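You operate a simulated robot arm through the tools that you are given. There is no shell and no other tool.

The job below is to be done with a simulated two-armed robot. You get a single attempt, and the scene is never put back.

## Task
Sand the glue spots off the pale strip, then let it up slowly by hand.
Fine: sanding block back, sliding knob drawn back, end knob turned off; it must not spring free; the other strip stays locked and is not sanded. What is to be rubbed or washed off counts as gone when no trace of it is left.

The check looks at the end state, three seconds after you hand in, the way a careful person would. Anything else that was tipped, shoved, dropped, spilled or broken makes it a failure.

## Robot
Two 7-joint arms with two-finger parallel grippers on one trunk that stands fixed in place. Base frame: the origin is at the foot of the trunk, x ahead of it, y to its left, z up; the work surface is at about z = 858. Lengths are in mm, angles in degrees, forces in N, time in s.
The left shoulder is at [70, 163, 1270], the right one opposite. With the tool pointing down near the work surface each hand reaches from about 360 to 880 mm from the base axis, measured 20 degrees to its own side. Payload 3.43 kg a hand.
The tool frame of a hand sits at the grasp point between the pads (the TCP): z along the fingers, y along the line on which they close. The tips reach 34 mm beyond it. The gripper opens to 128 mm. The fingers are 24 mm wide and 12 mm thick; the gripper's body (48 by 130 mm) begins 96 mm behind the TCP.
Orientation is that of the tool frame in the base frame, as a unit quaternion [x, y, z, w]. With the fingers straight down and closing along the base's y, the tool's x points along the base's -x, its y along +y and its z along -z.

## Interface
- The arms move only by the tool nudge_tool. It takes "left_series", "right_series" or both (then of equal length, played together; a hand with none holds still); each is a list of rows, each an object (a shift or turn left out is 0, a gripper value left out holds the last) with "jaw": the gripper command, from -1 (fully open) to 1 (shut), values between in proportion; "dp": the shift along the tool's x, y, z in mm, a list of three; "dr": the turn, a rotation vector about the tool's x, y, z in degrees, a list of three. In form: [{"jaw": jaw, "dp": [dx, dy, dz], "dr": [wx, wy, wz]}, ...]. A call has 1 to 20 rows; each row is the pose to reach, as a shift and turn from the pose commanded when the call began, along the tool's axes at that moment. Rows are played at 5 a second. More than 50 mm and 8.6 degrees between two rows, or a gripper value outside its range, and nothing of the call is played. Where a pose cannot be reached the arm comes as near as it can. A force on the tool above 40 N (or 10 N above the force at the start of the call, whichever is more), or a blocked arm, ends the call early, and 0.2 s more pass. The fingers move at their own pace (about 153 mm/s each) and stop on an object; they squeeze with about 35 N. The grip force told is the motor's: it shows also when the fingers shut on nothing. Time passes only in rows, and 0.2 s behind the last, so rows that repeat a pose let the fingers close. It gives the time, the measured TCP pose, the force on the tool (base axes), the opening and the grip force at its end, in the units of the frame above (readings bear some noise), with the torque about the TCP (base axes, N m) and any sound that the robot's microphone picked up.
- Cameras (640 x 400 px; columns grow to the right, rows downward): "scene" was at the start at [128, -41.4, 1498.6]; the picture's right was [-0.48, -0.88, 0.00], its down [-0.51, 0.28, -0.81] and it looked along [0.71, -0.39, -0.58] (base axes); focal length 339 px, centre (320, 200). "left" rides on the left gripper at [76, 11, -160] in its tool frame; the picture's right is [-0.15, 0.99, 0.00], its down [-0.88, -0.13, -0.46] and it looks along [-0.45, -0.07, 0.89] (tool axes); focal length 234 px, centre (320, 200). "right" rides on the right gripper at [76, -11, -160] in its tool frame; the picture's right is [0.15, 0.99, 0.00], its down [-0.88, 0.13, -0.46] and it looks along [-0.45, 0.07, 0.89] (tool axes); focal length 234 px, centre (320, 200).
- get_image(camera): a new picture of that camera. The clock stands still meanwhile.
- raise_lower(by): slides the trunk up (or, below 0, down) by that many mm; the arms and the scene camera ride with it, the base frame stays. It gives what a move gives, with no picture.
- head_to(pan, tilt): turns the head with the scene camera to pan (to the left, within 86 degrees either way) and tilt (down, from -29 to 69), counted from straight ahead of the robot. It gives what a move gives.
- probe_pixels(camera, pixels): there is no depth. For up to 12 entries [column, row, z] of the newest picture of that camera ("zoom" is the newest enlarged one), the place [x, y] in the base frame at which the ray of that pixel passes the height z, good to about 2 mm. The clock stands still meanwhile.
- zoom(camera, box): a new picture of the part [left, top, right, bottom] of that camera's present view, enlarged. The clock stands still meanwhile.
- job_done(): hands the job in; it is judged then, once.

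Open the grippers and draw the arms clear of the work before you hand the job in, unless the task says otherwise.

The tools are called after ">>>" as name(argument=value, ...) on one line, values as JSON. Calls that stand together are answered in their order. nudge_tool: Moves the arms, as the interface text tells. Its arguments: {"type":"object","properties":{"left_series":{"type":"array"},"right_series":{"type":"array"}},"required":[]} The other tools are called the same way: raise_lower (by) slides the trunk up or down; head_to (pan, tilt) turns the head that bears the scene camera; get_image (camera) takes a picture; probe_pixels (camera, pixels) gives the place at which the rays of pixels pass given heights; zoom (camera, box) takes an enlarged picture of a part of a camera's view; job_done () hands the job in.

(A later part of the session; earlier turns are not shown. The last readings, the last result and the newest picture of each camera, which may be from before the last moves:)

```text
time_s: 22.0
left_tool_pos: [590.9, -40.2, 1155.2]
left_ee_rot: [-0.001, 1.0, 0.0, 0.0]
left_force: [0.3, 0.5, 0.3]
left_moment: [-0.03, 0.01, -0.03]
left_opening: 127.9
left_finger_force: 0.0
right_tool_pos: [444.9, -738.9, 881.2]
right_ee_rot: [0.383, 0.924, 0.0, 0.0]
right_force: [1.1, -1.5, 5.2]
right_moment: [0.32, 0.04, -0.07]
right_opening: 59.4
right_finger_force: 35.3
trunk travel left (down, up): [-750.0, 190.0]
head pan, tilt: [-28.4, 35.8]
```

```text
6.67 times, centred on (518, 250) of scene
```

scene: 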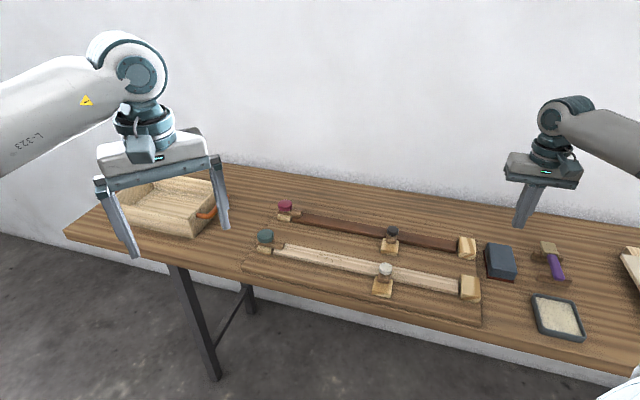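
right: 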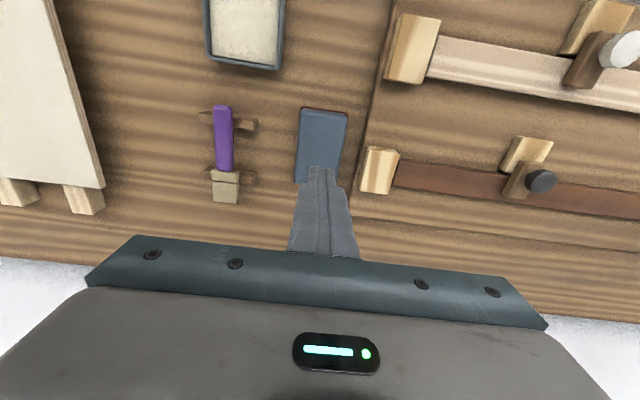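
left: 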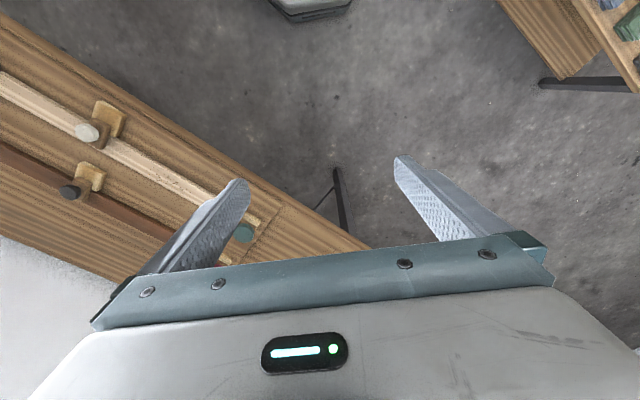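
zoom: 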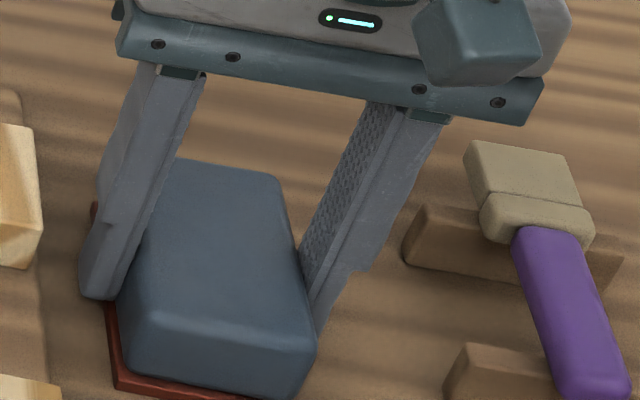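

Opening 59.4, Fz +5 N. I lift slowly by 1 mm per row for 5 mm and look at force and picture.

>>> nudge_tool(right_series=[{"dp": [0, 0, -1], "jaw": 1}, {"dp": [0, 0, -2]}, {"dp": [0, 0, -3]}, {"dp": [0, 0, -4]}, {"dp": [0, 0, -5]}, {"dp": [0, 0, -5]}])

>>> zoom(camera="scene", box=[470, 220, 566, 280])

>>> zoom(camera="right", box=[160, 40, 480, 240])

```text
time_s: 23.4
left_tool_pos: [589.9, -38.9, 1155.7]
left_ee_rot: [0.0, 1.0, 0.0, 0.0]
left_force: [-0.6, 0.2, 1.1]
left_moment: [0.0, -0.02, 0.0]
left_opening: 127.9
left_finger_force: 0.0
right_tool_pos: [445.1, -739.0, 884.0]
right_ee_rot: [0.383, 0.924, 0.0, 0.0]
right_force: [-0.9, 0.2, -1.5]
right_moment: [0.01, 0.01, 0.01]
right_opening: 59.7
right_finger_force: 35.1
trunk travel left (down, up): [-750.0, 190.0]
head pan, tilt: [-28.4, 35.8]
```

```text
6.67 times, centred on (518, 250) of scene
```

zoom: 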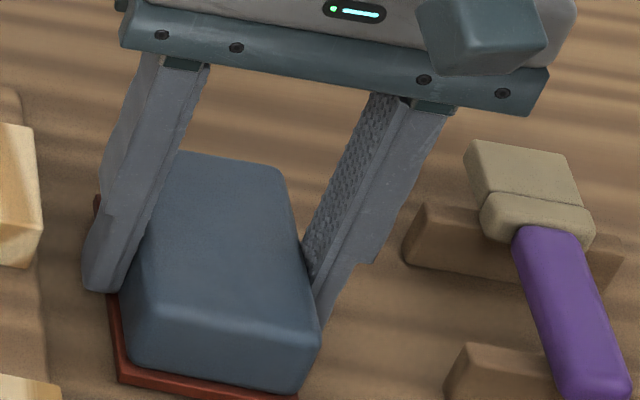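

```text
2.00 times, centred on (320, 140) of right
```

zoom: 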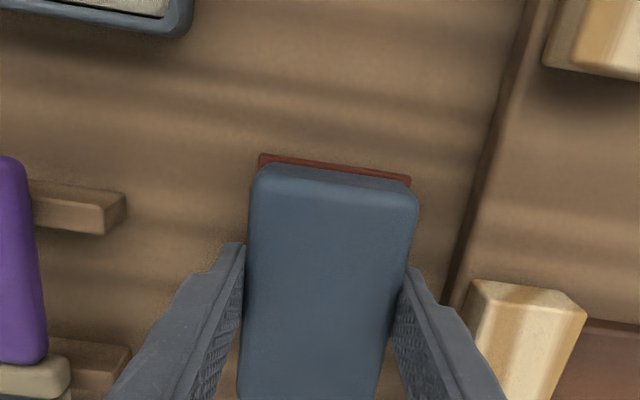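

The block is rising with the hand (Fz −1.5 N, opening 59.7). I continue slowly, 3 mm per row.

>>> nudge_tool(right_series=[{"dp": [0, 0, -2], "jaw": 1}, {"dp": [0, 0, -4]}, {"dp": [0, 0, -7]}, {"dp": [0, 0, -10]}, {"dp": [0, 0, -13]}, {"dp": [0, 0, -16]}, {"dp": [0, 0, -19]}, {"dp": [0, 0, -22]}, {"dp": [0, 0, -22]}])

>>> zoom(camera="scene", box=[470, 210, 566, 270])

>>> zoom(camera="right", box=[160, 40, 480, 240])

```text
time_s: 25.4
left_tool_pos: [591.2, -39.9, 1156.7]
left_ee_rot: [0.0, 1.0, 0.0, -0.001]
left_force: [0.4, 0.8, -0.4]
left_moment: [0.0, 0.03, -0.04]
left_opening: 128.1
left_finger_force: 0.0
right_tool_pos: [444.1, -738.2, 906.4]
right_ee_rot: [0.383, 0.924, 0.0, 0.0]
right_force: [0.2, -0.3, -2.5]
right_moment: [0.0, -0.04, -0.02]
right_opening: 59.2
right_finger_force: 34.8
trunk travel left (down, up): [-750.0, 190.0]
head pan, tilt: [-28.4, 35.8]
```

```text
6.67 times, centred on (518, 240) of scene
```

zoom: 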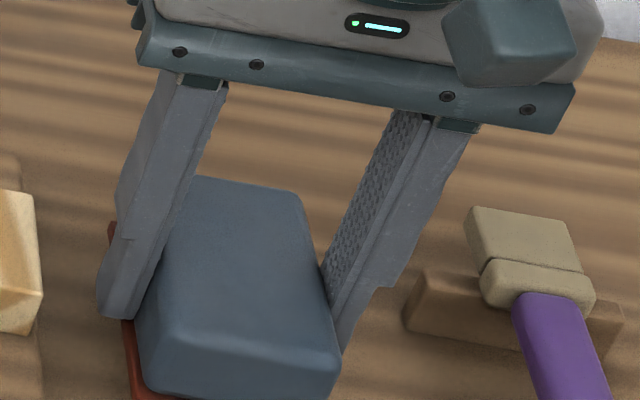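

```text
2.00 times, centred on (320, 140) of right
```

zoom: 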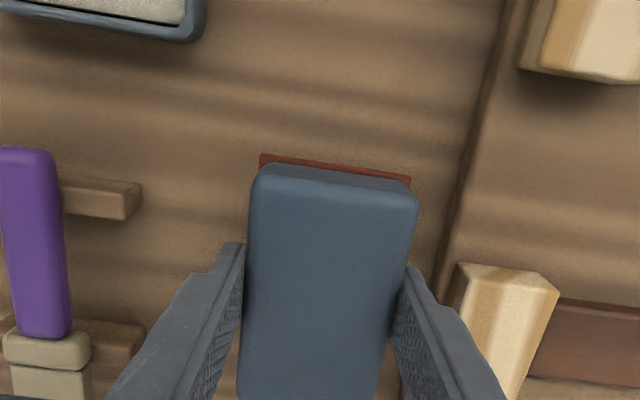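

The block is firmly held (2.5 N). I lift another 75 mm at gentle speed.

>>> nudge_tool(right_series=[{"dp": [0, 0, -3], "jaw": 1}, {"dp": [0, 0, -8]}, {"dp": [0, 0, -14]}, {"dp": [0, 0, -22]}, {"dp": [0, 0, -30]}, {"dp": [0, 0, -38]}, {"dp": [0, 0, -46]}, {"dp": [0, 0, -54]}, {"dp": [0, 0, -62]}, {"dp": [0, 0, -69]}, {"dp": [0, 0, -73]}, {"dp": [0, 0, -75]}, {"dp": [0, 0, -75]}])

>>> get_image(camera="scene")

```text
time_s: 28.2
left_tool_pos: [590.3, -40.8, 1154.0]
left_ee_rot: [0.001, 1.0, -0.001, 0.001]
left_force: [0.0, 0.2, 0.7]
left_moment: [0.0, 0.0, 0.02]
left_opening: 128.0
left_finger_force: 0.1
right_tool_pos: [444.5, -739.6, 981.4]
right_ee_rot: [0.382, 0.924, 0.001, 0.0]
right_force: [0.4, -1.2, -2.2]
right_moment: [0.0, 0.01, 0.02]
right_opening: 59.4
right_finger_force: 35.3
trunk travel left (down, up): [-750.0, 190.0]
head pan, tilt: [-28.4, 35.8]
```

```text
taken
```

scene: 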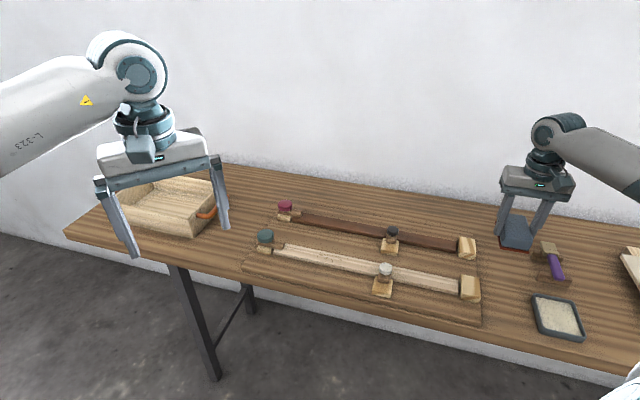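

Lifted fine. Now I carry the block over the pale strip's spots: +121 mm along tool x and +418 along tool y, at the same height.

>>> nudge_tool(right_series=[{"dp": [3, 8, 0], "jaw": 1}, {"dp": [8, 24, 0]}, {"dp": [16, 52, 0]}, {"dp": [26, 86, 0]}, {"dp": [37, 122, 0]}, {"dp": [48, 160, 0]}, {"dp": [59, 198, 0]}, {"dp": [70, 236, 0]}, {"dp": [81, 274, 0]}, {"dp": [92, 312, 0]}, {"dp": [103, 348, 0]}, {"dp": [112, 380, 0]}, {"dp": [118, 402, 0]}, {"dp": [121, 414, 0]}, {"dp": [121, 418, 0]}, {"dp": [121, 418, 0]}])

>>> get_image(camera="scene")

>>> get_image(camera="right")

```text
time_s: 31.6
left_tool_pos: [590.4, -39.7, 1155.5]
left_ee_rot: [0.0, 1.0, 0.0, 0.0]
left_force: [0.2, -0.1, 1.4]
left_moment: [-0.02, 0.01, 0.01]
left_opening: 128.1
left_finger_force: 0.1
right_tool_pos: [653.1, -357.6, 979.9]
right_ee_rot: [0.382, 0.924, -0.001, 0.0]
right_force: [-0.2, -0.1, -1.9]
right_moment: [0.02, -0.01, 0.0]
right_opening: 59.5
right_finger_force: 34.8
trunk travel left (down, up): [-750.0, 190.0]
head pan, tilt: [-28.4, 35.8]
```

```text
taken
```

scene: 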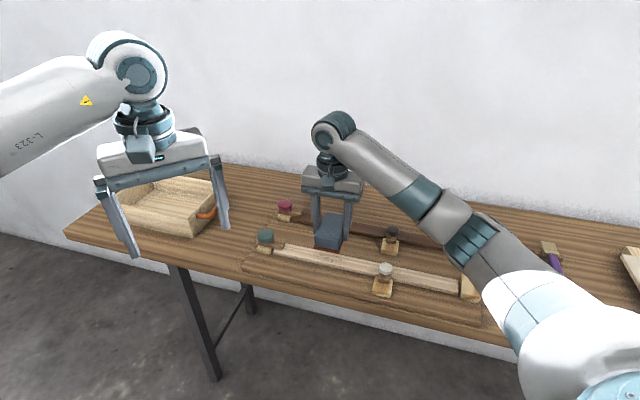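

```text
taken
```

right: 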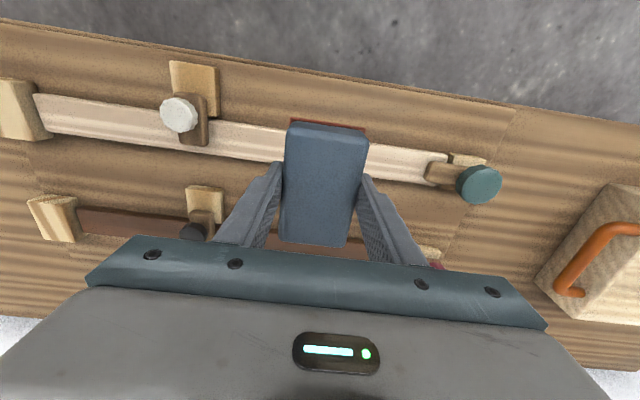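

The block hovers over the strip. I probe the strip's edges on both sides of the block, the bar, the end arm and teal knob in the right camera.

>>> zoom(camera="right", box=[360, 120, 520, 220])

>>> zoom(camera="right", box=[130, 50, 290, 150])

>>> probe_pixels(camera="right", pixels=[[240, 122, 871], [240, 157, 871], [400, 146, 871], [400, 181, 871], [427, 163, 871], [481, 184, 905], [180, 114, 905], [207, 95, 880], [207, 145, 880]])

```text
4.00 times, centred on (440, 170) of right
```

zoom: 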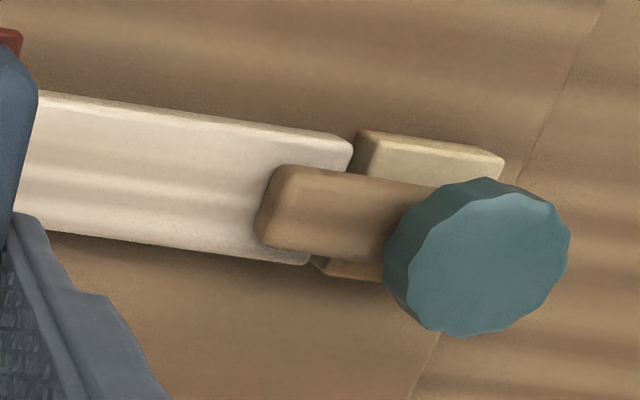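

```text
4.00 times, centred on (210, 100) of right
```

zoom: 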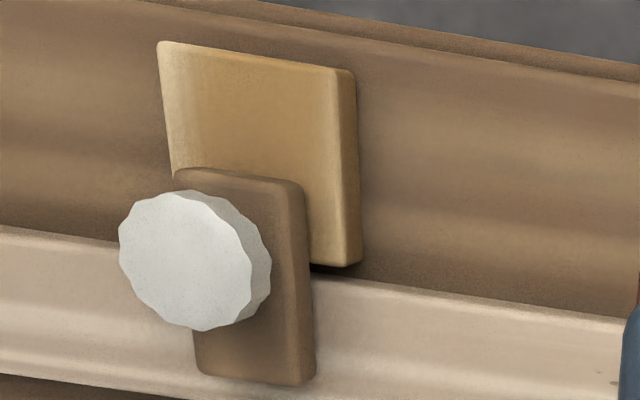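

```text
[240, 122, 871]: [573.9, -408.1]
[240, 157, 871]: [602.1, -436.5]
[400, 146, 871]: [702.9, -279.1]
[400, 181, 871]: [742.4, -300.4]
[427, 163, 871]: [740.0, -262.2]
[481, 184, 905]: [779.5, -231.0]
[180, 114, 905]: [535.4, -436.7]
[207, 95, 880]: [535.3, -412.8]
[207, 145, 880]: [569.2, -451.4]
```

In tool coordinates the strip spans n −694…−735 (centre −714.5), exactly under the block; bar edge at u≈90 and end arm tip at u≈334, spots at u 166–263, block centre at u=213. I descend to TCP ≈ 919.

>>> nudge_tool(right_series=[{"dp": [0, 0, 5], "jaw": 1}, {"dp": [0, 0, 15]}, {"dp": [0, 0, 27]}, {"dp": [0, 0, 39]}, {"dp": [0, 0, 50]}, {"dp": [0, 0, 57]}, {"dp": [0, 0, 60]}, {"dp": [0, 0, 60]}])

>>> zoom(camera="scene", box=[270, 190, 398, 270])

>>> get_image(camera="right")

```text
time_s: 33.4
left_tool_pos: [589.8, -38.8, 1156.0]
left_ee_rot: [0.0, 1.0, 0.0, 0.0]
left_force: [0.1, 0.3, -0.3]
left_moment: [0.0, 0.03, 0.02]
left_opening: 128.1
left_finger_force: 0.1
right_tool_pos: [653.4, -357.3, 920.4]
right_ee_rot: [0.384, 0.923, 0.0, 0.0]
right_force: [-0.2, 0.1, -2.7]
right_moment: [-0.01, 0.0, -0.01]
right_opening: 59.4
right_finger_force: 35.0
trunk travel left (down, up): [-750.0, 190.0]
head pan, tilt: [-28.4, 35.8]
```

```text
5.00 times, centred on (334, 230) of scene
```

zoom: 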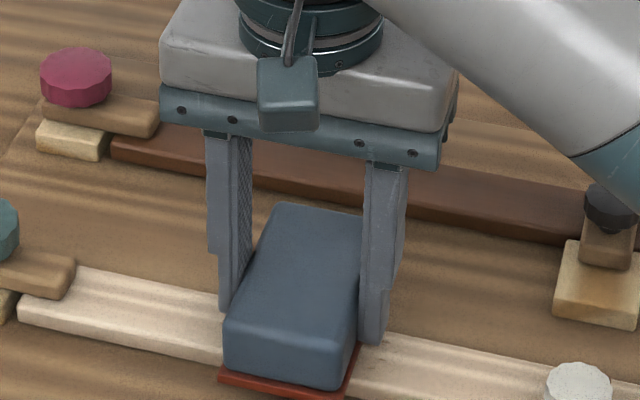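

```text
taken
```

right: 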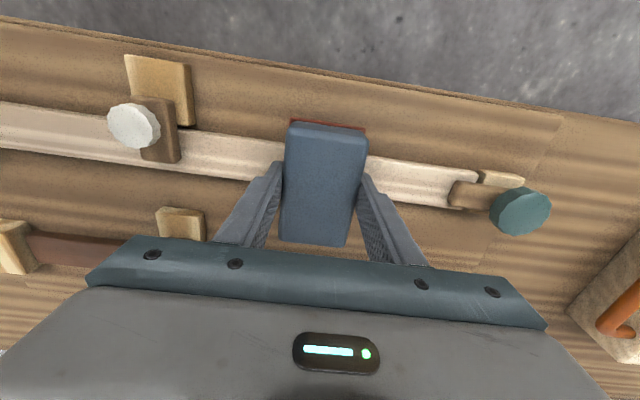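

Block hovers just above the strip. I lower 1 mm per row to find contact.

>>> nudge_tool(right_series=[{"dp": [0, 0, 1], "jaw": 1}, {"dp": [0, 0, 2]}, {"dp": [0, 0, 3]}, {"dp": [0, 0, 4]}, {"dp": [0, 0, 5]}, {"dp": [0, 0, 6]}, {"dp": [0, 0, 7]}, {"dp": [0, 0, 7]}])

```text
time_s: 35.2
left_tool_pos: [590.8, -40.6, 1155.0]
left_ee_rot: [0.0, 1.0, 0.0, 0.0]
left_force: [0.6, -0.2, -0.4]
left_moment: [-0.03, 0.02, 0.01]
left_opening: 128.1
left_finger_force: 0.0
right_tool_pos: [654.4, -357.4, 914.9]
right_ee_rot: [0.383, 0.924, 0.0, 0.001]
right_force: [0.5, 0.1, 2.3]
right_moment: [-0.01, -0.11, -0.02]
right_opening: 59.4
right_finger_force: 34.6
trunk travel left (down, up): [-750.0, 190.0]
head pan, tilt: [-28.4, 35.8]
```

Contact begins (Fz from −2.2 to +2.3 N at TCP 914.9). I press slightly more, 0.8 mm, and read the force.

>>> nudge_tool(right_series=[{"dp": [0, 0, 0.4], "jaw": 1}, {"dp": [0, 0, 0.8]}, {"dp": [0, 0, 0.8]}])

```text
time_s: 36.0
left_tool_pos: [590.3, -39.8, 1155.8]
left_ee_rot: [0.0, 1.0, 0.0, 0.0]
left_force: [-0.6, -0.9, -0.2]
left_moment: [0.02, -0.01, 0.0]
left_opening: 128.3
left_finger_force: 0.0
right_tool_pos: [652.8, -357.0, 913.3]
right_ee_rot: [0.383, 0.924, 0.0, 0.0]
right_force: [0.6, 0.7, 2.7]
right_moment: [0.12, -0.22, 0.02]
right_opening: 59.5
right_finger_force: 35.0
trunk travel left (down, up): [-750.0, 190.0]
head pan, tilt: [-28.4, 35.8]
```

Force only 2.7 N; I press another 1.6 mm in small steps.

>>> nudge_tool(right_series=[{"dp": [0, 0, 0.5], "jaw": 1}, {"dp": [0, 0, 1.0]}, {"dp": [0, 0, 1.6]}, {"dp": [0, 0, 1.6]}])

>>> zoom(camera="scene", box=[290, 210, 386, 270])

```text
time_s: 37.0
left_tool_pos: [590.8, -41.7, 1154.8]
left_ee_rot: [0.0, 1.0, 0.0, 0.001]
left_force: [0.4, 1.3, -0.2]
left_moment: [0.0, 0.02, 0.01]
left_opening: 127.9
left_finger_force: 0.1
right_tool_pos: [654.7, -357.5, 912.2]
right_ee_rot: [0.382, 0.924, -0.001, 0.001]
right_force: [0.6, 0.4, 4.4]
right_moment: [-0.06, 0.03, 0.01]
right_opening: 59.2
right_finger_force: 34.6
trunk travel left (down, up): [-750.0, 190.0]
head pan, tilt: [-28.4, 35.8]
```

```text
6.67 times, centred on (338, 240) of scene
```

zoom: 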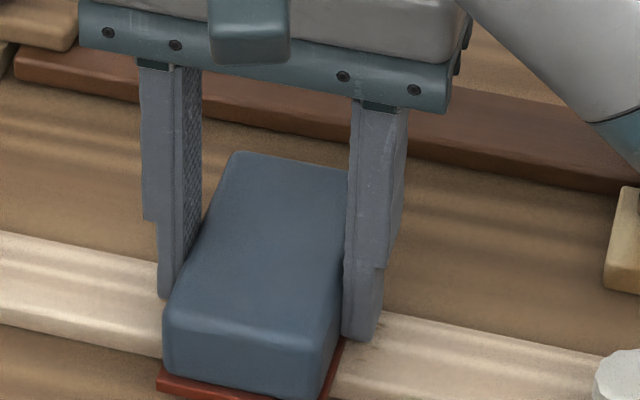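

Force 4.4 N, contact is compliant. I now rub: strokes ±50 mm along the strip (tool y) at this height.

>>> nudge_tool(right_series=[{"dp": [0, 6, 0], "jaw": 1}, {"dp": [0, 16, 0]}, {"dp": [0, 28, 0]}, {"dp": [0, 40, 0]}, {"dp": [0, 50, 0]}, {"dp": [0, 40, 0]}, {"dp": [0, 28, 0]}, {"dp": [0, 16, 0]}, {"dp": [0, 4, 0]}, {"dp": [0, -8, 0]}, {"dp": [0, -20, 0]}, {"dp": [0, -32, 0]}, {"dp": [0, -42, 0]}, {"dp": [0, -50, 0]}, {"dp": [0, -40, 0]}, {"dp": [0, -28, 0]}, {"dp": [0, -16, 0]}, {"dp": [0, -6, 0]}, {"dp": [0, 0, 0]}, {"dp": [0, 0, 0]}])

>>> zoom(camera="scene", box=[290, 210, 386, 270])

>>> zoom(camera="right", box=[160, 80, 480, 280])

```text
time_s: 41.2
left_tool_pos: [589.6, -39.5, 1155.4]
left_ee_rot: [0.001, 1.0, 0.0, -0.001]
left_force: [-0.4, 0.2, -0.4]
left_moment: [0.02, 0.01, 0.0]
left_opening: 128.2
left_finger_force: 0.1
right_tool_pos: [653.0, -357.2, 912.5]
right_ee_rot: [0.383, 0.924, 0.0, 0.0]
right_force: [-1.2, -0.2, 3.2]
right_moment: [0.06, -0.04, 0.01]
right_opening: 59.4
right_finger_force: 34.7
trunk travel left (down, up): [-750.0, 190.0]
head pan, tilt: [-28.4, 35.8]
```

```text
6.67 times, centred on (338, 240) of scene
```

zoom: 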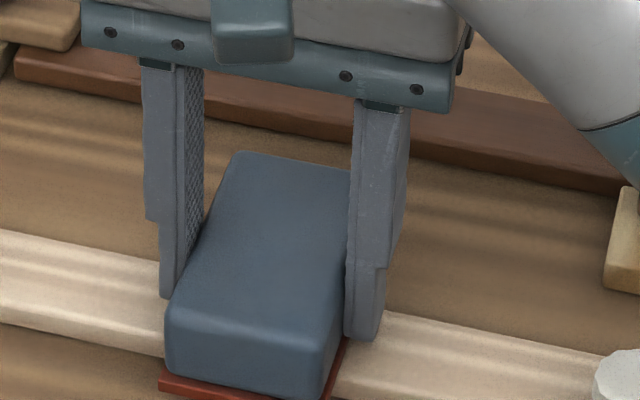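

```text
2.00 times, centred on (320, 180) of right
```

zoom: 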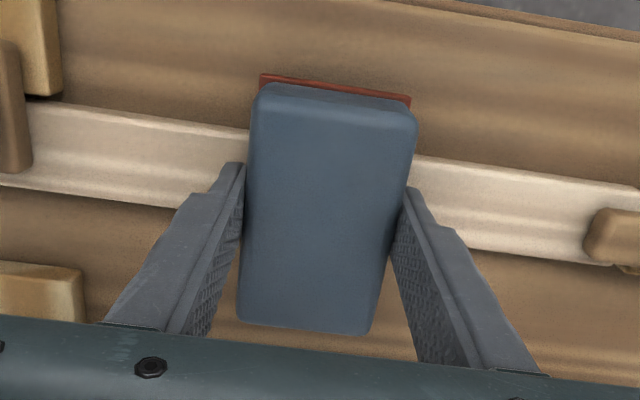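

The visible parts either side look clean. I do another set of strokes pressing 1.2 mm more for certainty.

>>> nudge_tool(right_series=[{"dp": [0, 6, 0.8], "jaw": 1}, {"dp": [0, 16, 1.2]}, {"dp": [0, 28, 1.2]}, {"dp": [0, 40, 1.2]}, {"dp": [0, 52, 1.2]}, {"dp": [0, 40, 1.2]}, {"dp": [0, 28, 1.2]}, {"dp": [0, 16, 1.2]}, {"dp": [0, 4, 1.2]}, {"dp": [0, -8, 1.2]}, {"dp": [0, -20, 1.2]}, {"dp": [0, -32, 1.2]}, {"dp": [0, -42, 1.2]}, {"dp": [0, -52, 1.2]}, {"dp": [0, -40, 1.2]}, {"dp": [0, -28, 1.2]}, {"dp": [0, -16, 1.2]}, {"dp": [0, -6, 1.2]}, {"dp": [0, 0, 1.2]}, {"dp": [0, 0, 1.2]}])

```text
time_s: 45.4
left_tool_pos: [588.5, -39.8, 1156.4]
left_ee_rot: [0.0, 1.0, -0.001, 0.0]
left_force: [0.2, 0.0, -0.9]
left_moment: [0.0, 0.03, 0.0]
left_opening: 128.1
left_finger_force: 0.1
right_tool_pos: [651.8, -356.2, 911.7]
right_ee_rot: [0.384, 0.923, 0.001, 0.001]
right_force: [-2.4, -4.8, 15.5]
right_moment: [-0.35, 0.39, 0.03]
right_opening: 59.0
right_finger_force: 34.7
trunk travel left (down, up): [-750.0, 190.0]
head pan, tilt: [-28.4, 35.8]
```

Normal force is now 15.5 N. One more stroke set at this pressure, shorter in length, focused on the spots (±45 mm).

>>> nudge_tool(right_series=[{"dp": [0, 6, -0.3], "jaw": 1}, {"dp": [0, 18, -0.3]}, {"dp": [0, 30, -0.3]}, {"dp": [0, 40, -0.3]}, {"dp": [0, 48, -0.3]}, {"dp": [0, 36, -0.3]}, {"dp": [0, 24, -0.3]}, {"dp": [0, 12, -0.3]}, {"dp": [0, 0, -0.3]}, {"dp": [0, -12, -0.3]}, {"dp": [0, -24, -0.3]}, {"dp": [0, -36, -0.3]}, {"dp": [0, -48, -0.3]}, {"dp": [0, -36, -0.3]}, {"dp": [0, -24, -0.3]}, {"dp": [0, -12, -0.3]}, {"dp": [0, 0, -0.3]}, {"dp": [0, 0, -1.5]}, {"dp": [0, 0, -3]}, {"dp": [0, 0, -5]}])

>>> zoom(camera="scene", box=[290, 210, 386, 270])

```text
time_s: 49.6
left_tool_pos: [591.2, -39.6, 1155.5]
left_ee_rot: [0.002, 1.0, 0.0, 0.0]
left_force: [0.5, -1.4, 0.1]
left_moment: [-0.02, -0.03, 0.02]
left_opening: 128.1
left_finger_force: 0.0
right_tool_pos: [654.3, -358.2, 914.6]
right_ee_rot: [0.382, 0.924, -0.001, -0.001]
right_force: [0.7, 0.5, -0.9]
right_moment: [-0.02, -0.01, -0.01]
right_opening: 59.5
right_finger_force: 35.4
trunk travel left (down, up): [-750.0, 190.0]
head pan, tilt: [-28.4, 35.8]
```

```text
6.67 times, centred on (338, 240) of scene
```

zoom: 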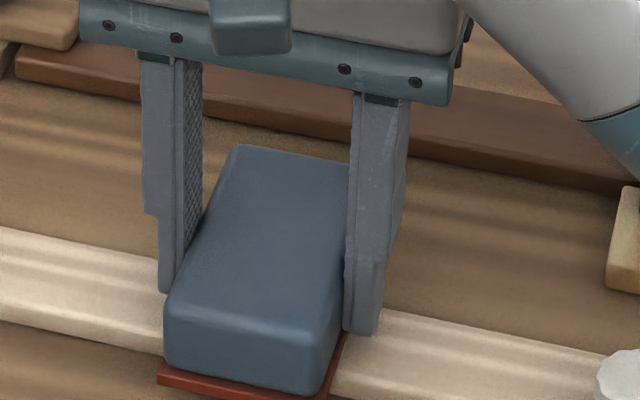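

I lift off to z≈980 and shift −130 mm along the strip to inspect the sanded area with both cameras.

>>> nudge_tool(right_series=[{"dp": [0, 0, -5], "jaw": 1}, {"dp": [0, 0, -13]}, {"dp": [0, 0, -23]}, {"dp": [0, 0, -35]}, {"dp": [0, 0, -47]}, {"dp": [0, 0, -57]}, {"dp": [0, 0, -65]}, {"dp": [0, -10, -65]}, {"dp": [0, -30, -65]}, {"dp": [0, -55, -65]}, {"dp": [0, -80, -65]}, {"dp": [0, -105, -65]}, {"dp": [0, -122, -65]}, {"dp": [0, -130, -65]}, {"dp": [0, -130, -65]}])

>>> get_image(camera="right")

>>> zoom(camera="scene", box=[260, 220, 420, 320])

>>> zoom(camera="right", box=[360, 100, 560, 225])

```text
time_s: 52.8
left_tool_pos: [591.0, -40.4, 1154.8]
left_ee_rot: [0.0, 1.0, -0.001, 0.001]
left_force: [-0.3, -0.5, -0.3]
left_moment: [0.0, -0.02, -0.01]
left_opening: 127.8
left_finger_force: 0.1
right_tool_pos: [562.0, -450.3, 978.7]
right_ee_rot: [0.383, 0.924, 0.0, 0.0]
right_force: [-0.2, 0.1, -2.3]
right_moment: [-0.01, 0.01, 0.0]
right_opening: 59.6
right_finger_force: 35.3
trunk travel left (down, up): [-750.0, 190.0]
head pan, tilt: [-28.4, 35.8]
```

```text
taken
```

right: 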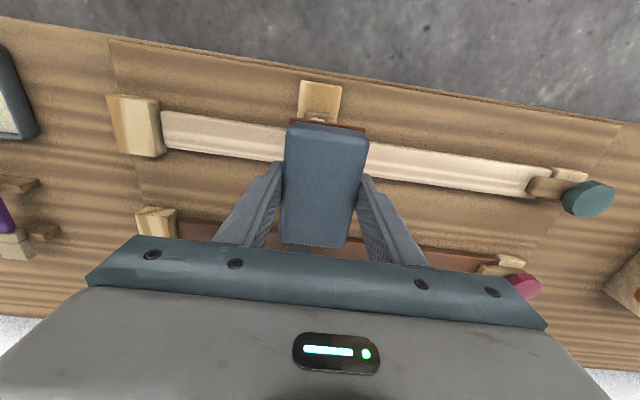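

```text
4.00 times, centred on (340, 270) of scene
```

zoom: 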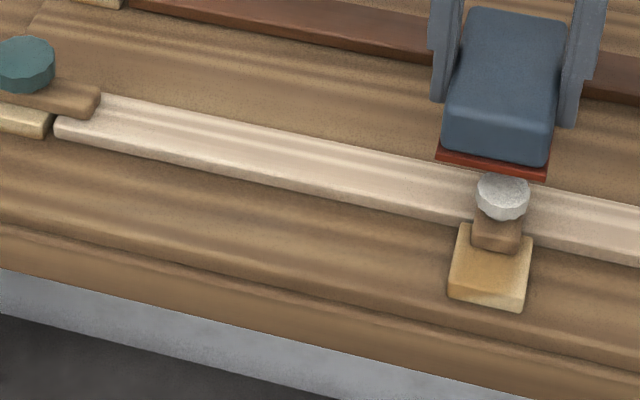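

```text
3.20 times, centred on (460, 162) of right
```

zoom: 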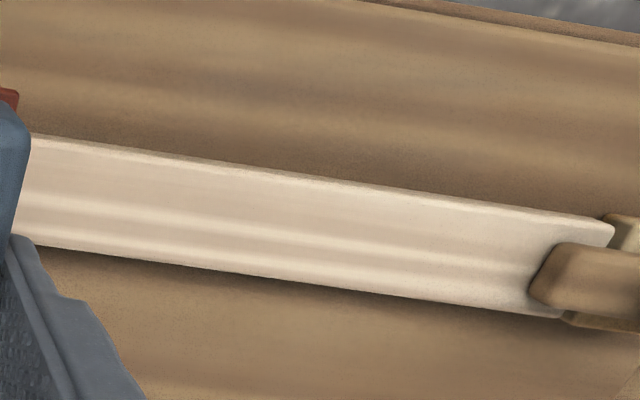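

The strip looks clean; I zoom tighter to check for any faint traces.

>>> zoom(camera="scene", box=[300, 238, 364, 278])

>>> zoom(camera="right", box=[368, 135, 448, 185])

>>> zoom(camera="right", box=[430, 145, 510, 195])

>>> zoom(camera="scene", box=[344, 248, 408, 288])

```text
10.00 times, centred on (332, 258) of scene
```

zoom: 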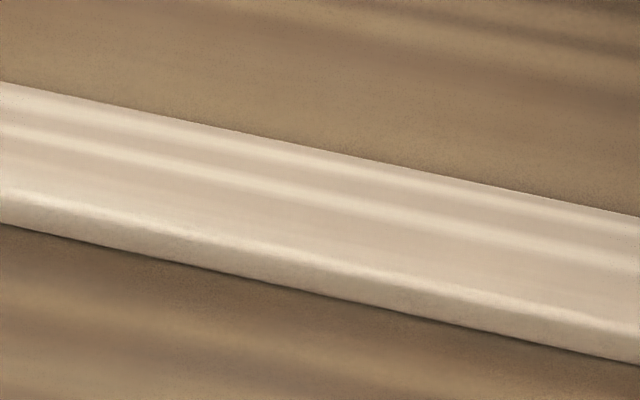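

```text
8.00 times, centred on (408, 160) of right
```

zoom: 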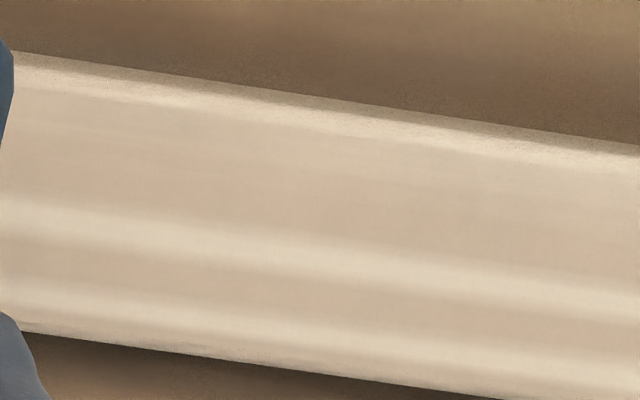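

```text
8.00 times, centred on (470, 170) of right
```

zoom: 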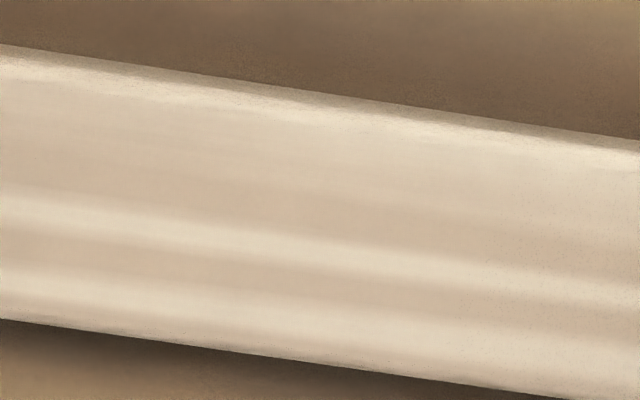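

```text
10.00 times, centred on (376, 268) of scene
```

zoom: 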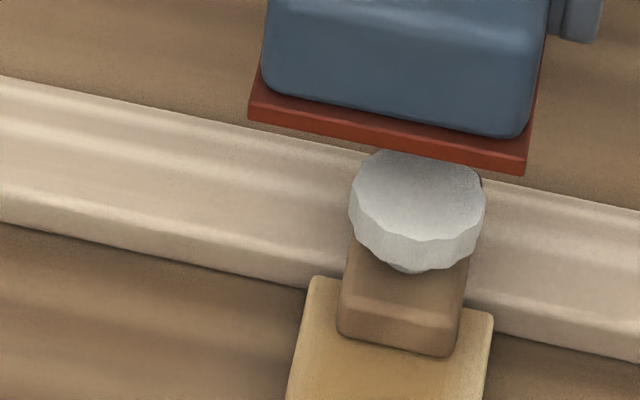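

No trace remains. I carry the block back toward its original place: −121 mm tool x, −291 mm tool y at this height.

>>> nudge_tool(right_series=[{"dp": [-3, -8, 0], "jaw": 1}, {"dp": [-10, -24, 0]}, {"dp": [-22, -50, 0]}, {"dp": [-35, -82, 0]}, {"dp": [-49, -116, 0]}, {"dp": [-63, -150, 0]}, {"dp": [-77, -184, 0]}, {"dp": [-91, -218, 0]}, {"dp": [-104, -248, 0]}, {"dp": [-114, -272, 0]}, {"dp": [-119, -285, 0]}, {"dp": [-121, -291, 0]}, {"dp": [-121, -291, 0]}])

>>> get_image(camera="right")

```text
time_s: 55.6
left_tool_pos: [591.6, -40.3, 1155.2]
left_ee_rot: [0.001, 1.0, 0.0, 0.0]
left_force: [-1.4, -0.1, -0.3]
left_moment: [0.0, -0.04, 0.0]
left_opening: 128.0
left_finger_force: 0.1
right_tool_pos: [442.6, -741.3, 982.0]
right_ee_rot: [0.383, 0.924, 0.001, 0.0]
right_force: [0.2, -0.9, -1.6]
right_moment: [0.02, 0.01, 0.01]
right_opening: 59.2
right_finger_force: 34.8
trunk travel left (down, up): [-750.0, 190.0]
head pan, tilt: [-28.4, 35.8]
```

```text
taken
```

right: 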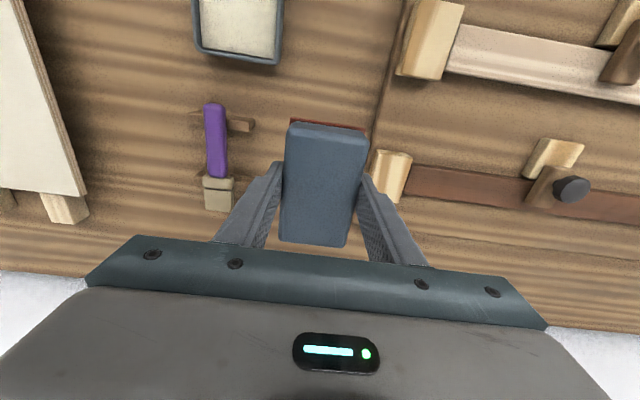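

Over the home place. I descend to about 4 mm above and then 0.8 mm steps until touch.

>>> nudge_tool(right_series=[{"dp": [0, 0, 5], "jaw": 1}, {"dp": [0, 0, 17]}, {"dp": [0, 0, 32]}, {"dp": [0, 0, 47]}, {"dp": [0, 0, 62]}, {"dp": [0, 0, 76]}, {"dp": [0, 0, 86]}, {"dp": [0, 0, 92]}, {"dp": [0, 0, 95]}, {"dp": [0, 0, 96.5]}, {"dp": [0, 0, 97.5]}, {"dp": [0, 0, 98.3]}, {"dp": [0, 0, 99]}, {"dp": [0, 0, 99]}])

```text
time_s: 58.6
left_tool_pos: [592.2, -39.9, 1155.3]
left_ee_rot: [0.001, 1.0, 0.0, 0.0]
left_force: [-0.2, 0.0, 0.0]
left_moment: [-0.01, -0.03, 0.04]
left_opening: 127.7
left_finger_force: 0.1
right_tool_pos: [442.4, -740.1, 881.5]
right_ee_rot: [0.383, 0.924, 0.0, 0.0]
right_force: [0.6, -0.6, -0.6]
right_moment: [-0.06, -0.07, -0.01]
right_opening: 58.9
right_finger_force: 34.9
trunk travel left (down, up): [-750.0, 190.0]
head pan, tilt: [-28.4, 35.8]
```

>>> nudge_tool(right_series=[{"dp": [0, 0, 0.7], "jaw": 1}, {"dp": [0, 0, 1.4]}, {"dp": [0, 0, 1.4]}])

```text
time_s: 59.4
left_tool_pos: [588.8, -40.5, 1156.2]
left_ee_rot: [0.001, 1.0, 0.0, -0.001]
left_force: [0.2, 0.2, 0.9]
left_moment: [0.0, 0.02, -0.01]
left_opening: 128.1
left_finger_force: 0.0
right_tool_pos: [441.0, -740.6, 880.4]
right_ee_rot: [0.383, 0.924, -0.001, 0.0]
right_force: [-0.5, -3.3, 5.9]
right_moment: [-0.26, -0.23, -0.06]
right_opening: 59.4
right_finger_force: 34.5
trunk travel left (down, up): [-750.0, 190.0]
head pan, tilt: [-28.4, 35.8]
```

Touchdown (Fz 5.9 N). I open to 80 mm, then rise straight up.

>>> nudge_tool(right_series=[{"dp": [0, 0, -0.5], "jaw": 0.0}, {"dp": [0, 0, -0.5], "jaw": -0.25}, {"dp": [0, 0, -0.5], "jaw": -0.25}, {"dp": [0, 0, -15]}, {"dp": [0, 0, -40]}, {"dp": [0, 0, -75]}, {"dp": [0, 0, -110]}, {"dp": [0, 0, -140]}, {"dp": [0, 0, -140]}])

>>> get_image(camera="right")

>>> zoom(camera="scene", box=[470, 235, 550, 285])

```text
time_s: 61.4
left_tool_pos: [590.7, -40.8, 1154.8]
left_ee_rot: [-0.001, 1.0, -0.001, 0.0]
left_force: [0.2, 0.4, 0.0]
left_moment: [-0.01, -0.01, -0.01]
left_opening: 128.2
left_finger_force: 0.0
right_tool_pos: [441.4, -739.6, 1022.1]
right_ee_rot: [0.382, 0.924, -0.001, 0.0]
right_force: [-0.7, -0.4, 0.3]
right_moment: [0.02, -0.02, -0.01]
right_opening: 80.1
right_finger_force: 0.0
trunk travel left (down, up): [-750.0, 190.0]
head pan, tilt: [-28.4, 35.8]
```

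```text
taken
```

right: 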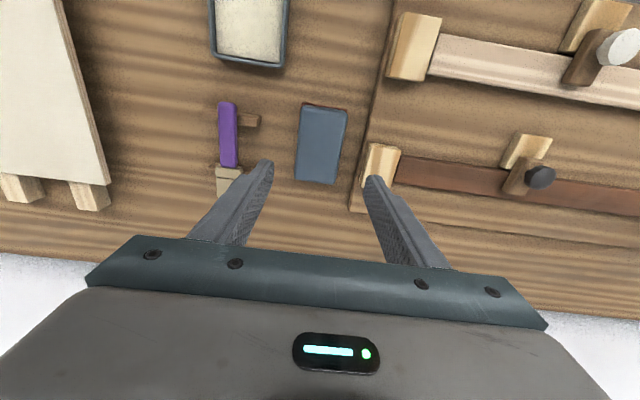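

```text
8.00 times, centred on (510, 260) of scene
```

zoom: 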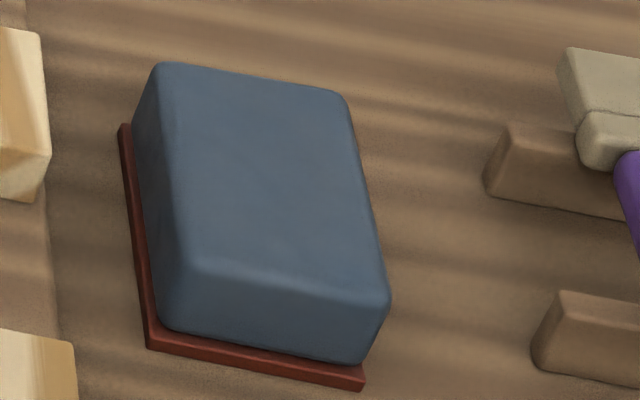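

The block is back within ~1 mm of its original place and attitude. Next I park the left arm out of the way and bring the right hand over to view the teal end knob.

>>> nudge_tool(right_series=[{"dp": [6, 15, 0]}, {"dp": [16, 45, 0]}, {"dp": [28, 80, 0]}, {"dp": [39, 116, 0]}, {"dp": [51, 152, 0]}, {"dp": [63, 190, 0]}, {"dp": [75, 228, 0]}, {"dp": [87, 266, 0]}, {"dp": [99, 304, 0]}, {"dp": [111, 342, 0]}, {"dp": [123, 380, 0]}, {"dp": [135, 418, 0]}, {"dp": [147, 456, 0]}, {"dp": [160, 494, 0]}, {"dp": [172, 530, 0]}, {"dp": [182, 560, 0]}, {"dp": [188, 577, 0]}, {"dp": [189, 582, 0]}, {"dp": [189, 582, 0]}], left_series=[{"dp": [10, 18, 0]}, {"dp": [20, 40, 0]}, {"dp": [30, 60, 0]}, {"dp": [40, 80, 0]}, {"dp": [50, 100, 0]}, {"dp": [60, 120, 0]}, {"dp": [70, 140, 0]}, {"dp": [80, 160, 0]}, {"dp": [95, 180, 0]}, {"dp": [110, 200, 0]}, {"dp": [120, 220, 0]}, {"dp": [120, 220, 0]}, {"dp": [120, 220, 0]}, {"dp": [120, 220, 0]}, {"dp": [120, 220, 0]}, {"dp": [120, 220, 0]}, {"dp": [120, 220, 0]}, {"dp": [120, 220, 0]}, {"dp": [120, 220, 0]}])

>>> get_image(camera="right")

>>> get_image(camera="scene")

```text
time_s: 65.4
left_tool_pos: [470.2, 179.7, 1155.2]
left_ee_rot: [0.0, 1.0, 0.0, -0.001]
left_force: [-0.2, 0.1, 0.3]
left_moment: [0.01, 0.02, -0.03]
left_opening: 127.9
left_finger_force: 0.1
right_tool_pos: [719.2, -195.2, 1021.4]
right_ee_rot: [0.383, 0.924, 0.0, 0.0]
right_force: [-0.2, 0.3, -0.1]
right_moment: [-0.01, -0.01, 0.0]
right_opening: 80.1
right_finger_force: 0.1
trunk travel left (down, up): [-750.0, 190.0]
head pan, tilt: [-28.4, 35.8]
```

```text
taken
```

right: 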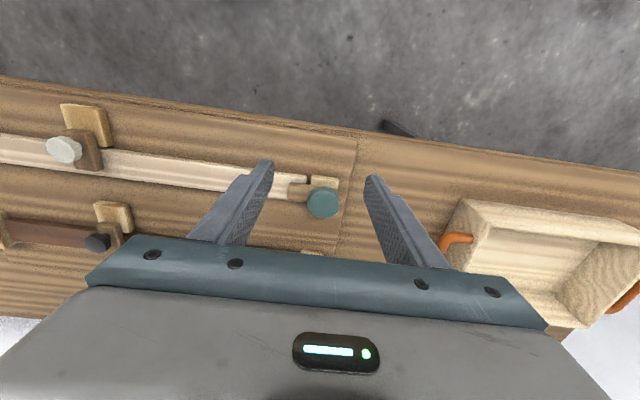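

```text
taken
```

scene: 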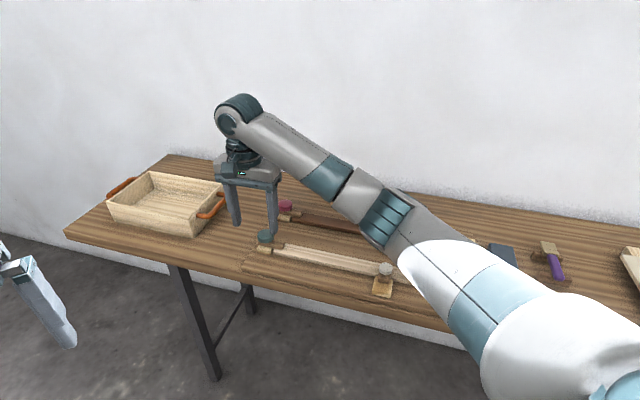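

The teal knob is at (323,202) in the right view; I zoom in and probe it.

>>> zoom(camera="right", box=[270, 160, 366, 220])

>>> probe_pixels(camera="right", pixels=[[323, 202, 913], [323, 202, 900], [289, 190, 885], [338, 181, 870], [455, 240, 900], [463, 200, 900]])

>>> zoom(camera="scene", box=[238, 216, 302, 256])

```text
6.67 times, centred on (318, 190) of right
```

zoom: 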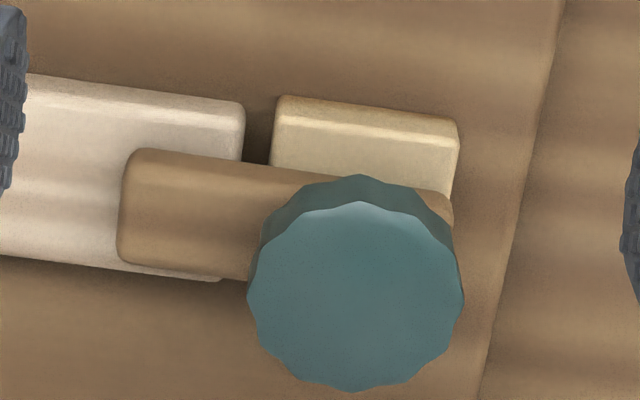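

```text
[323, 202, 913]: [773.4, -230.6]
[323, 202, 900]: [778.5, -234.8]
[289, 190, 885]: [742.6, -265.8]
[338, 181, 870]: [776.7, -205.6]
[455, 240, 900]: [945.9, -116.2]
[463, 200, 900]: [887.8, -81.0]
```

```text
10.00 times, centred on (270, 236) of scene
```

zoom: 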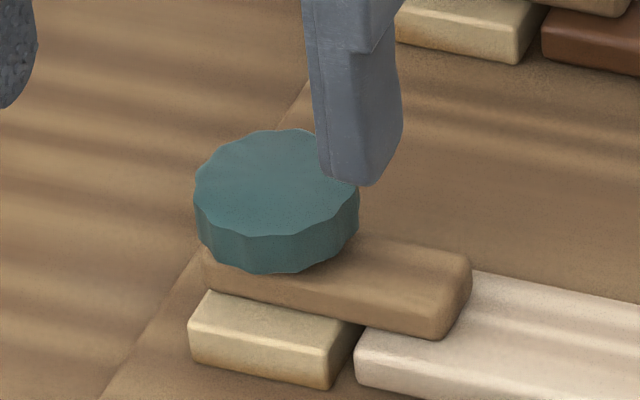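

Knob top z≈913, bar top z≈887; teal axis at about (774,-232). I'll follow the safe order: sliding knob first (strip still held by the end arm). I move the right hand back over the white sliding knob for a close view.

>>> nudge_tool(right_series=[{"dp": [2, -10, 0]}, {"dp": [5, -35, 0]}, {"dp": [8, -70, 0]}, {"dp": [11, -110, 0]}, {"dp": [14, -150, 0]}, {"dp": [17, -190, 0]}, {"dp": [20, -230, 0]}, {"dp": [22, -265, 0]}, {"dp": [24, -295, 0]}, {"dp": [24, -311, 0]}, {"dp": [24, -311, 0]}])

>>> get_image(camera="right")

>>> zoom(camera="right", box=[240, 140, 400, 240])

```text
time_s: 67.8
left_tool_pos: [469.6, 181.9, 1154.7]
left_ee_rot: [-0.001, 1.0, 0.0, 0.0]
left_force: [-0.2, 0.1, -0.1]
left_moment: [-0.02, 0.0, 0.0]
left_opening: 128.2
left_finger_force: 0.2
right_tool_pos: [483.2, -396.1, 1018.8]
right_ee_rot: [0.383, 0.924, 0.0, 0.0]
right_force: [0.8, 0.0, 0.0]
right_moment: [0.01, 0.04, -0.02]
right_opening: 80.0
right_finger_force: 0.0
trunk travel left (down, up): [-750.0, 190.0]
head pan, tilt: [-28.4, 35.8]
```

```text
taken
```

right: 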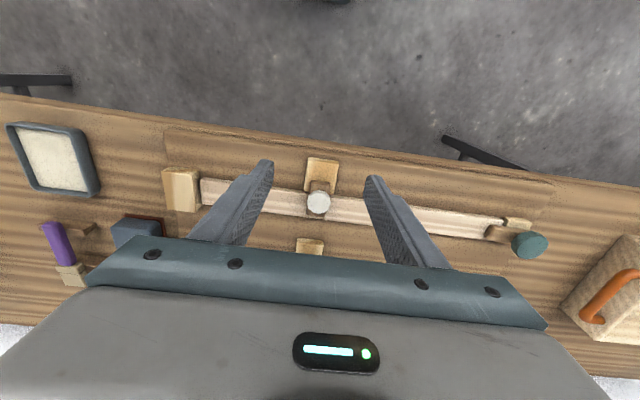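

```text
4.00 times, centred on (320, 190) of right
```

zoom: 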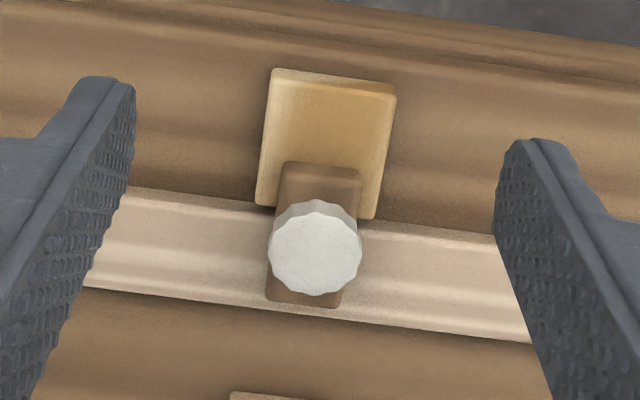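

White knob centre at right pixel (318.7,202.5). I probe it and the bar's corners.

>>> probe_pixels(camera="right", pixels=[[318.7, 202.5, 911], [318.7, 202.5, 905], [306.5, 214.5, 887], [325.5, 216.5, 887], [312, 181, 887], [330, 183.5, 887], [308, 157.5, 880], [339, 161.5, 880], [304.5, 191, 880], [333, 194.5, 880]])

```text
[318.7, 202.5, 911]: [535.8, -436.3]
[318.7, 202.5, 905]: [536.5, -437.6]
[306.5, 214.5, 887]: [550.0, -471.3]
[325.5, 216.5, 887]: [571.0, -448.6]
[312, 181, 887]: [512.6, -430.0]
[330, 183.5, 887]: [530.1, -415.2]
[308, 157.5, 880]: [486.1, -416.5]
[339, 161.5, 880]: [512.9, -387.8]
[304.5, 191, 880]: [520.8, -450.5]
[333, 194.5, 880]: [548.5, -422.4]
```

White knob at u≈73, n≈−688; bar spans n −667…−722. I move the open gripper (80 mm) over it and down to TCP z≈928 so tips are beside the knob, above the bar level.

>>> nudge_tool(right_series=[{"dp": [-15, 2, 0], "jaw": -0.25}, {"dp": [-35, 5, 0]}, {"dp": [-55, 8, 0]}, {"dp": [-66, 9, 0]}, {"dp": [-66, 9, 20]}, {"dp": [-66, 9, 45]}, {"dp": [-66, 9, 65]}, {"dp": [-66, 9, 80]}, {"dp": [-66, 9, 88]}, {"dp": [-66, 9, 91]}, {"dp": [-66, 9, 91]}])

>>> zoom(camera="right", box=[200, 140, 440, 290])

>>> zoom(camera="scene", box=[340, 230, 436, 290])

```text
time_s: 70.2
left_tool_pos: [468.5, 178.8, 1155.4]
left_ee_rot: [0.001, 1.0, 0.0, 0.0]
left_force: [-0.4, -0.3, 1.1]
left_moment: [0.06, -0.01, 0.03]
left_opening: 128.0
left_finger_force: 0.0
right_tool_pos: [537.4, -438.9, 927.3]
right_ee_rot: [0.383, 0.924, -0.001, 0.0]
right_force: [0.4, 0.0, 0.3]
right_moment: [0.0, 0.04, 0.01]
right_opening: 80.1
right_finger_force: 0.0
trunk travel left (down, up): [-750.0, 190.0]
head pan, tilt: [-28.4, 35.8]
```

```text
2.67 times, centred on (320, 215) of right
```

zoom: 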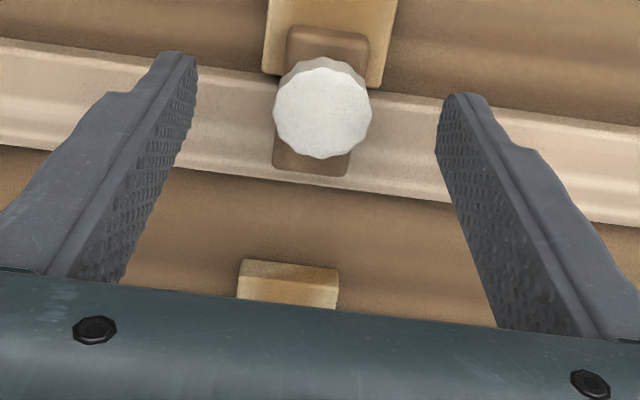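

```text
6.67 times, centred on (388, 260) of scene
```

zoom: 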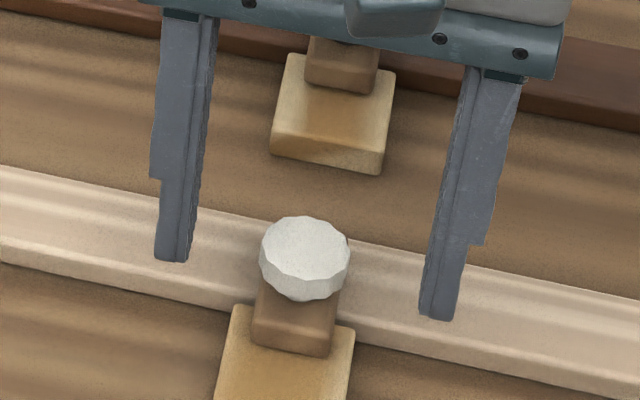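

The fingertips flank the knob on both sides. I close the gripper on the white knob.

>>> nudge_tool(right_series=[{"jaw": 0.2}, {"jaw": 0.4}, {"jaw": 0.6}, {"jaw": 1}, {"jaw": 1}, {"jaw": 1}])

>>> zoom(camera="scene", box=[340, 230, 436, 290])

```text
time_s: 71.6
left_tool_pos: [469.8, 180.2, 1155.0]
left_ee_rot: [0.0, 1.0, 0.001, 0.0]
left_force: [-0.1, -0.3, -0.5]
left_moment: [0.01, -0.01, -0.01]
left_opening: 127.9
left_finger_force: 0.0
right_tool_pos: [537.1, -437.8, 927.4]
right_ee_rot: [0.382, 0.924, 0.001, 0.0]
right_force: [1.7, 1.3, -0.6]
right_moment: [0.09, -0.08, 0.03]
right_opening: 29.6
right_finger_force: 44.8
trunk travel left (down, up): [-750.0, 190.0]
head pan, tilt: [-28.4, 35.8]
```

```text
6.67 times, centred on (388, 260) of scene
```

zoom: 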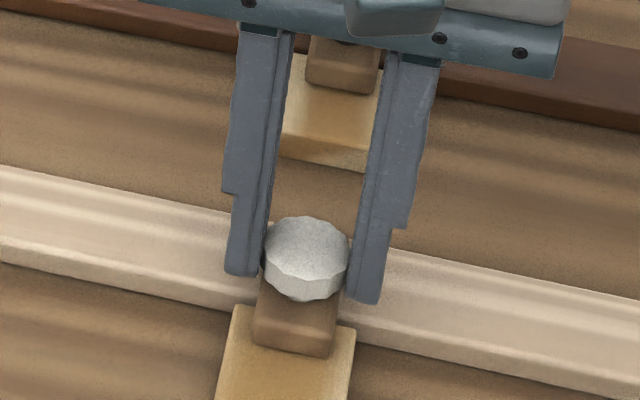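

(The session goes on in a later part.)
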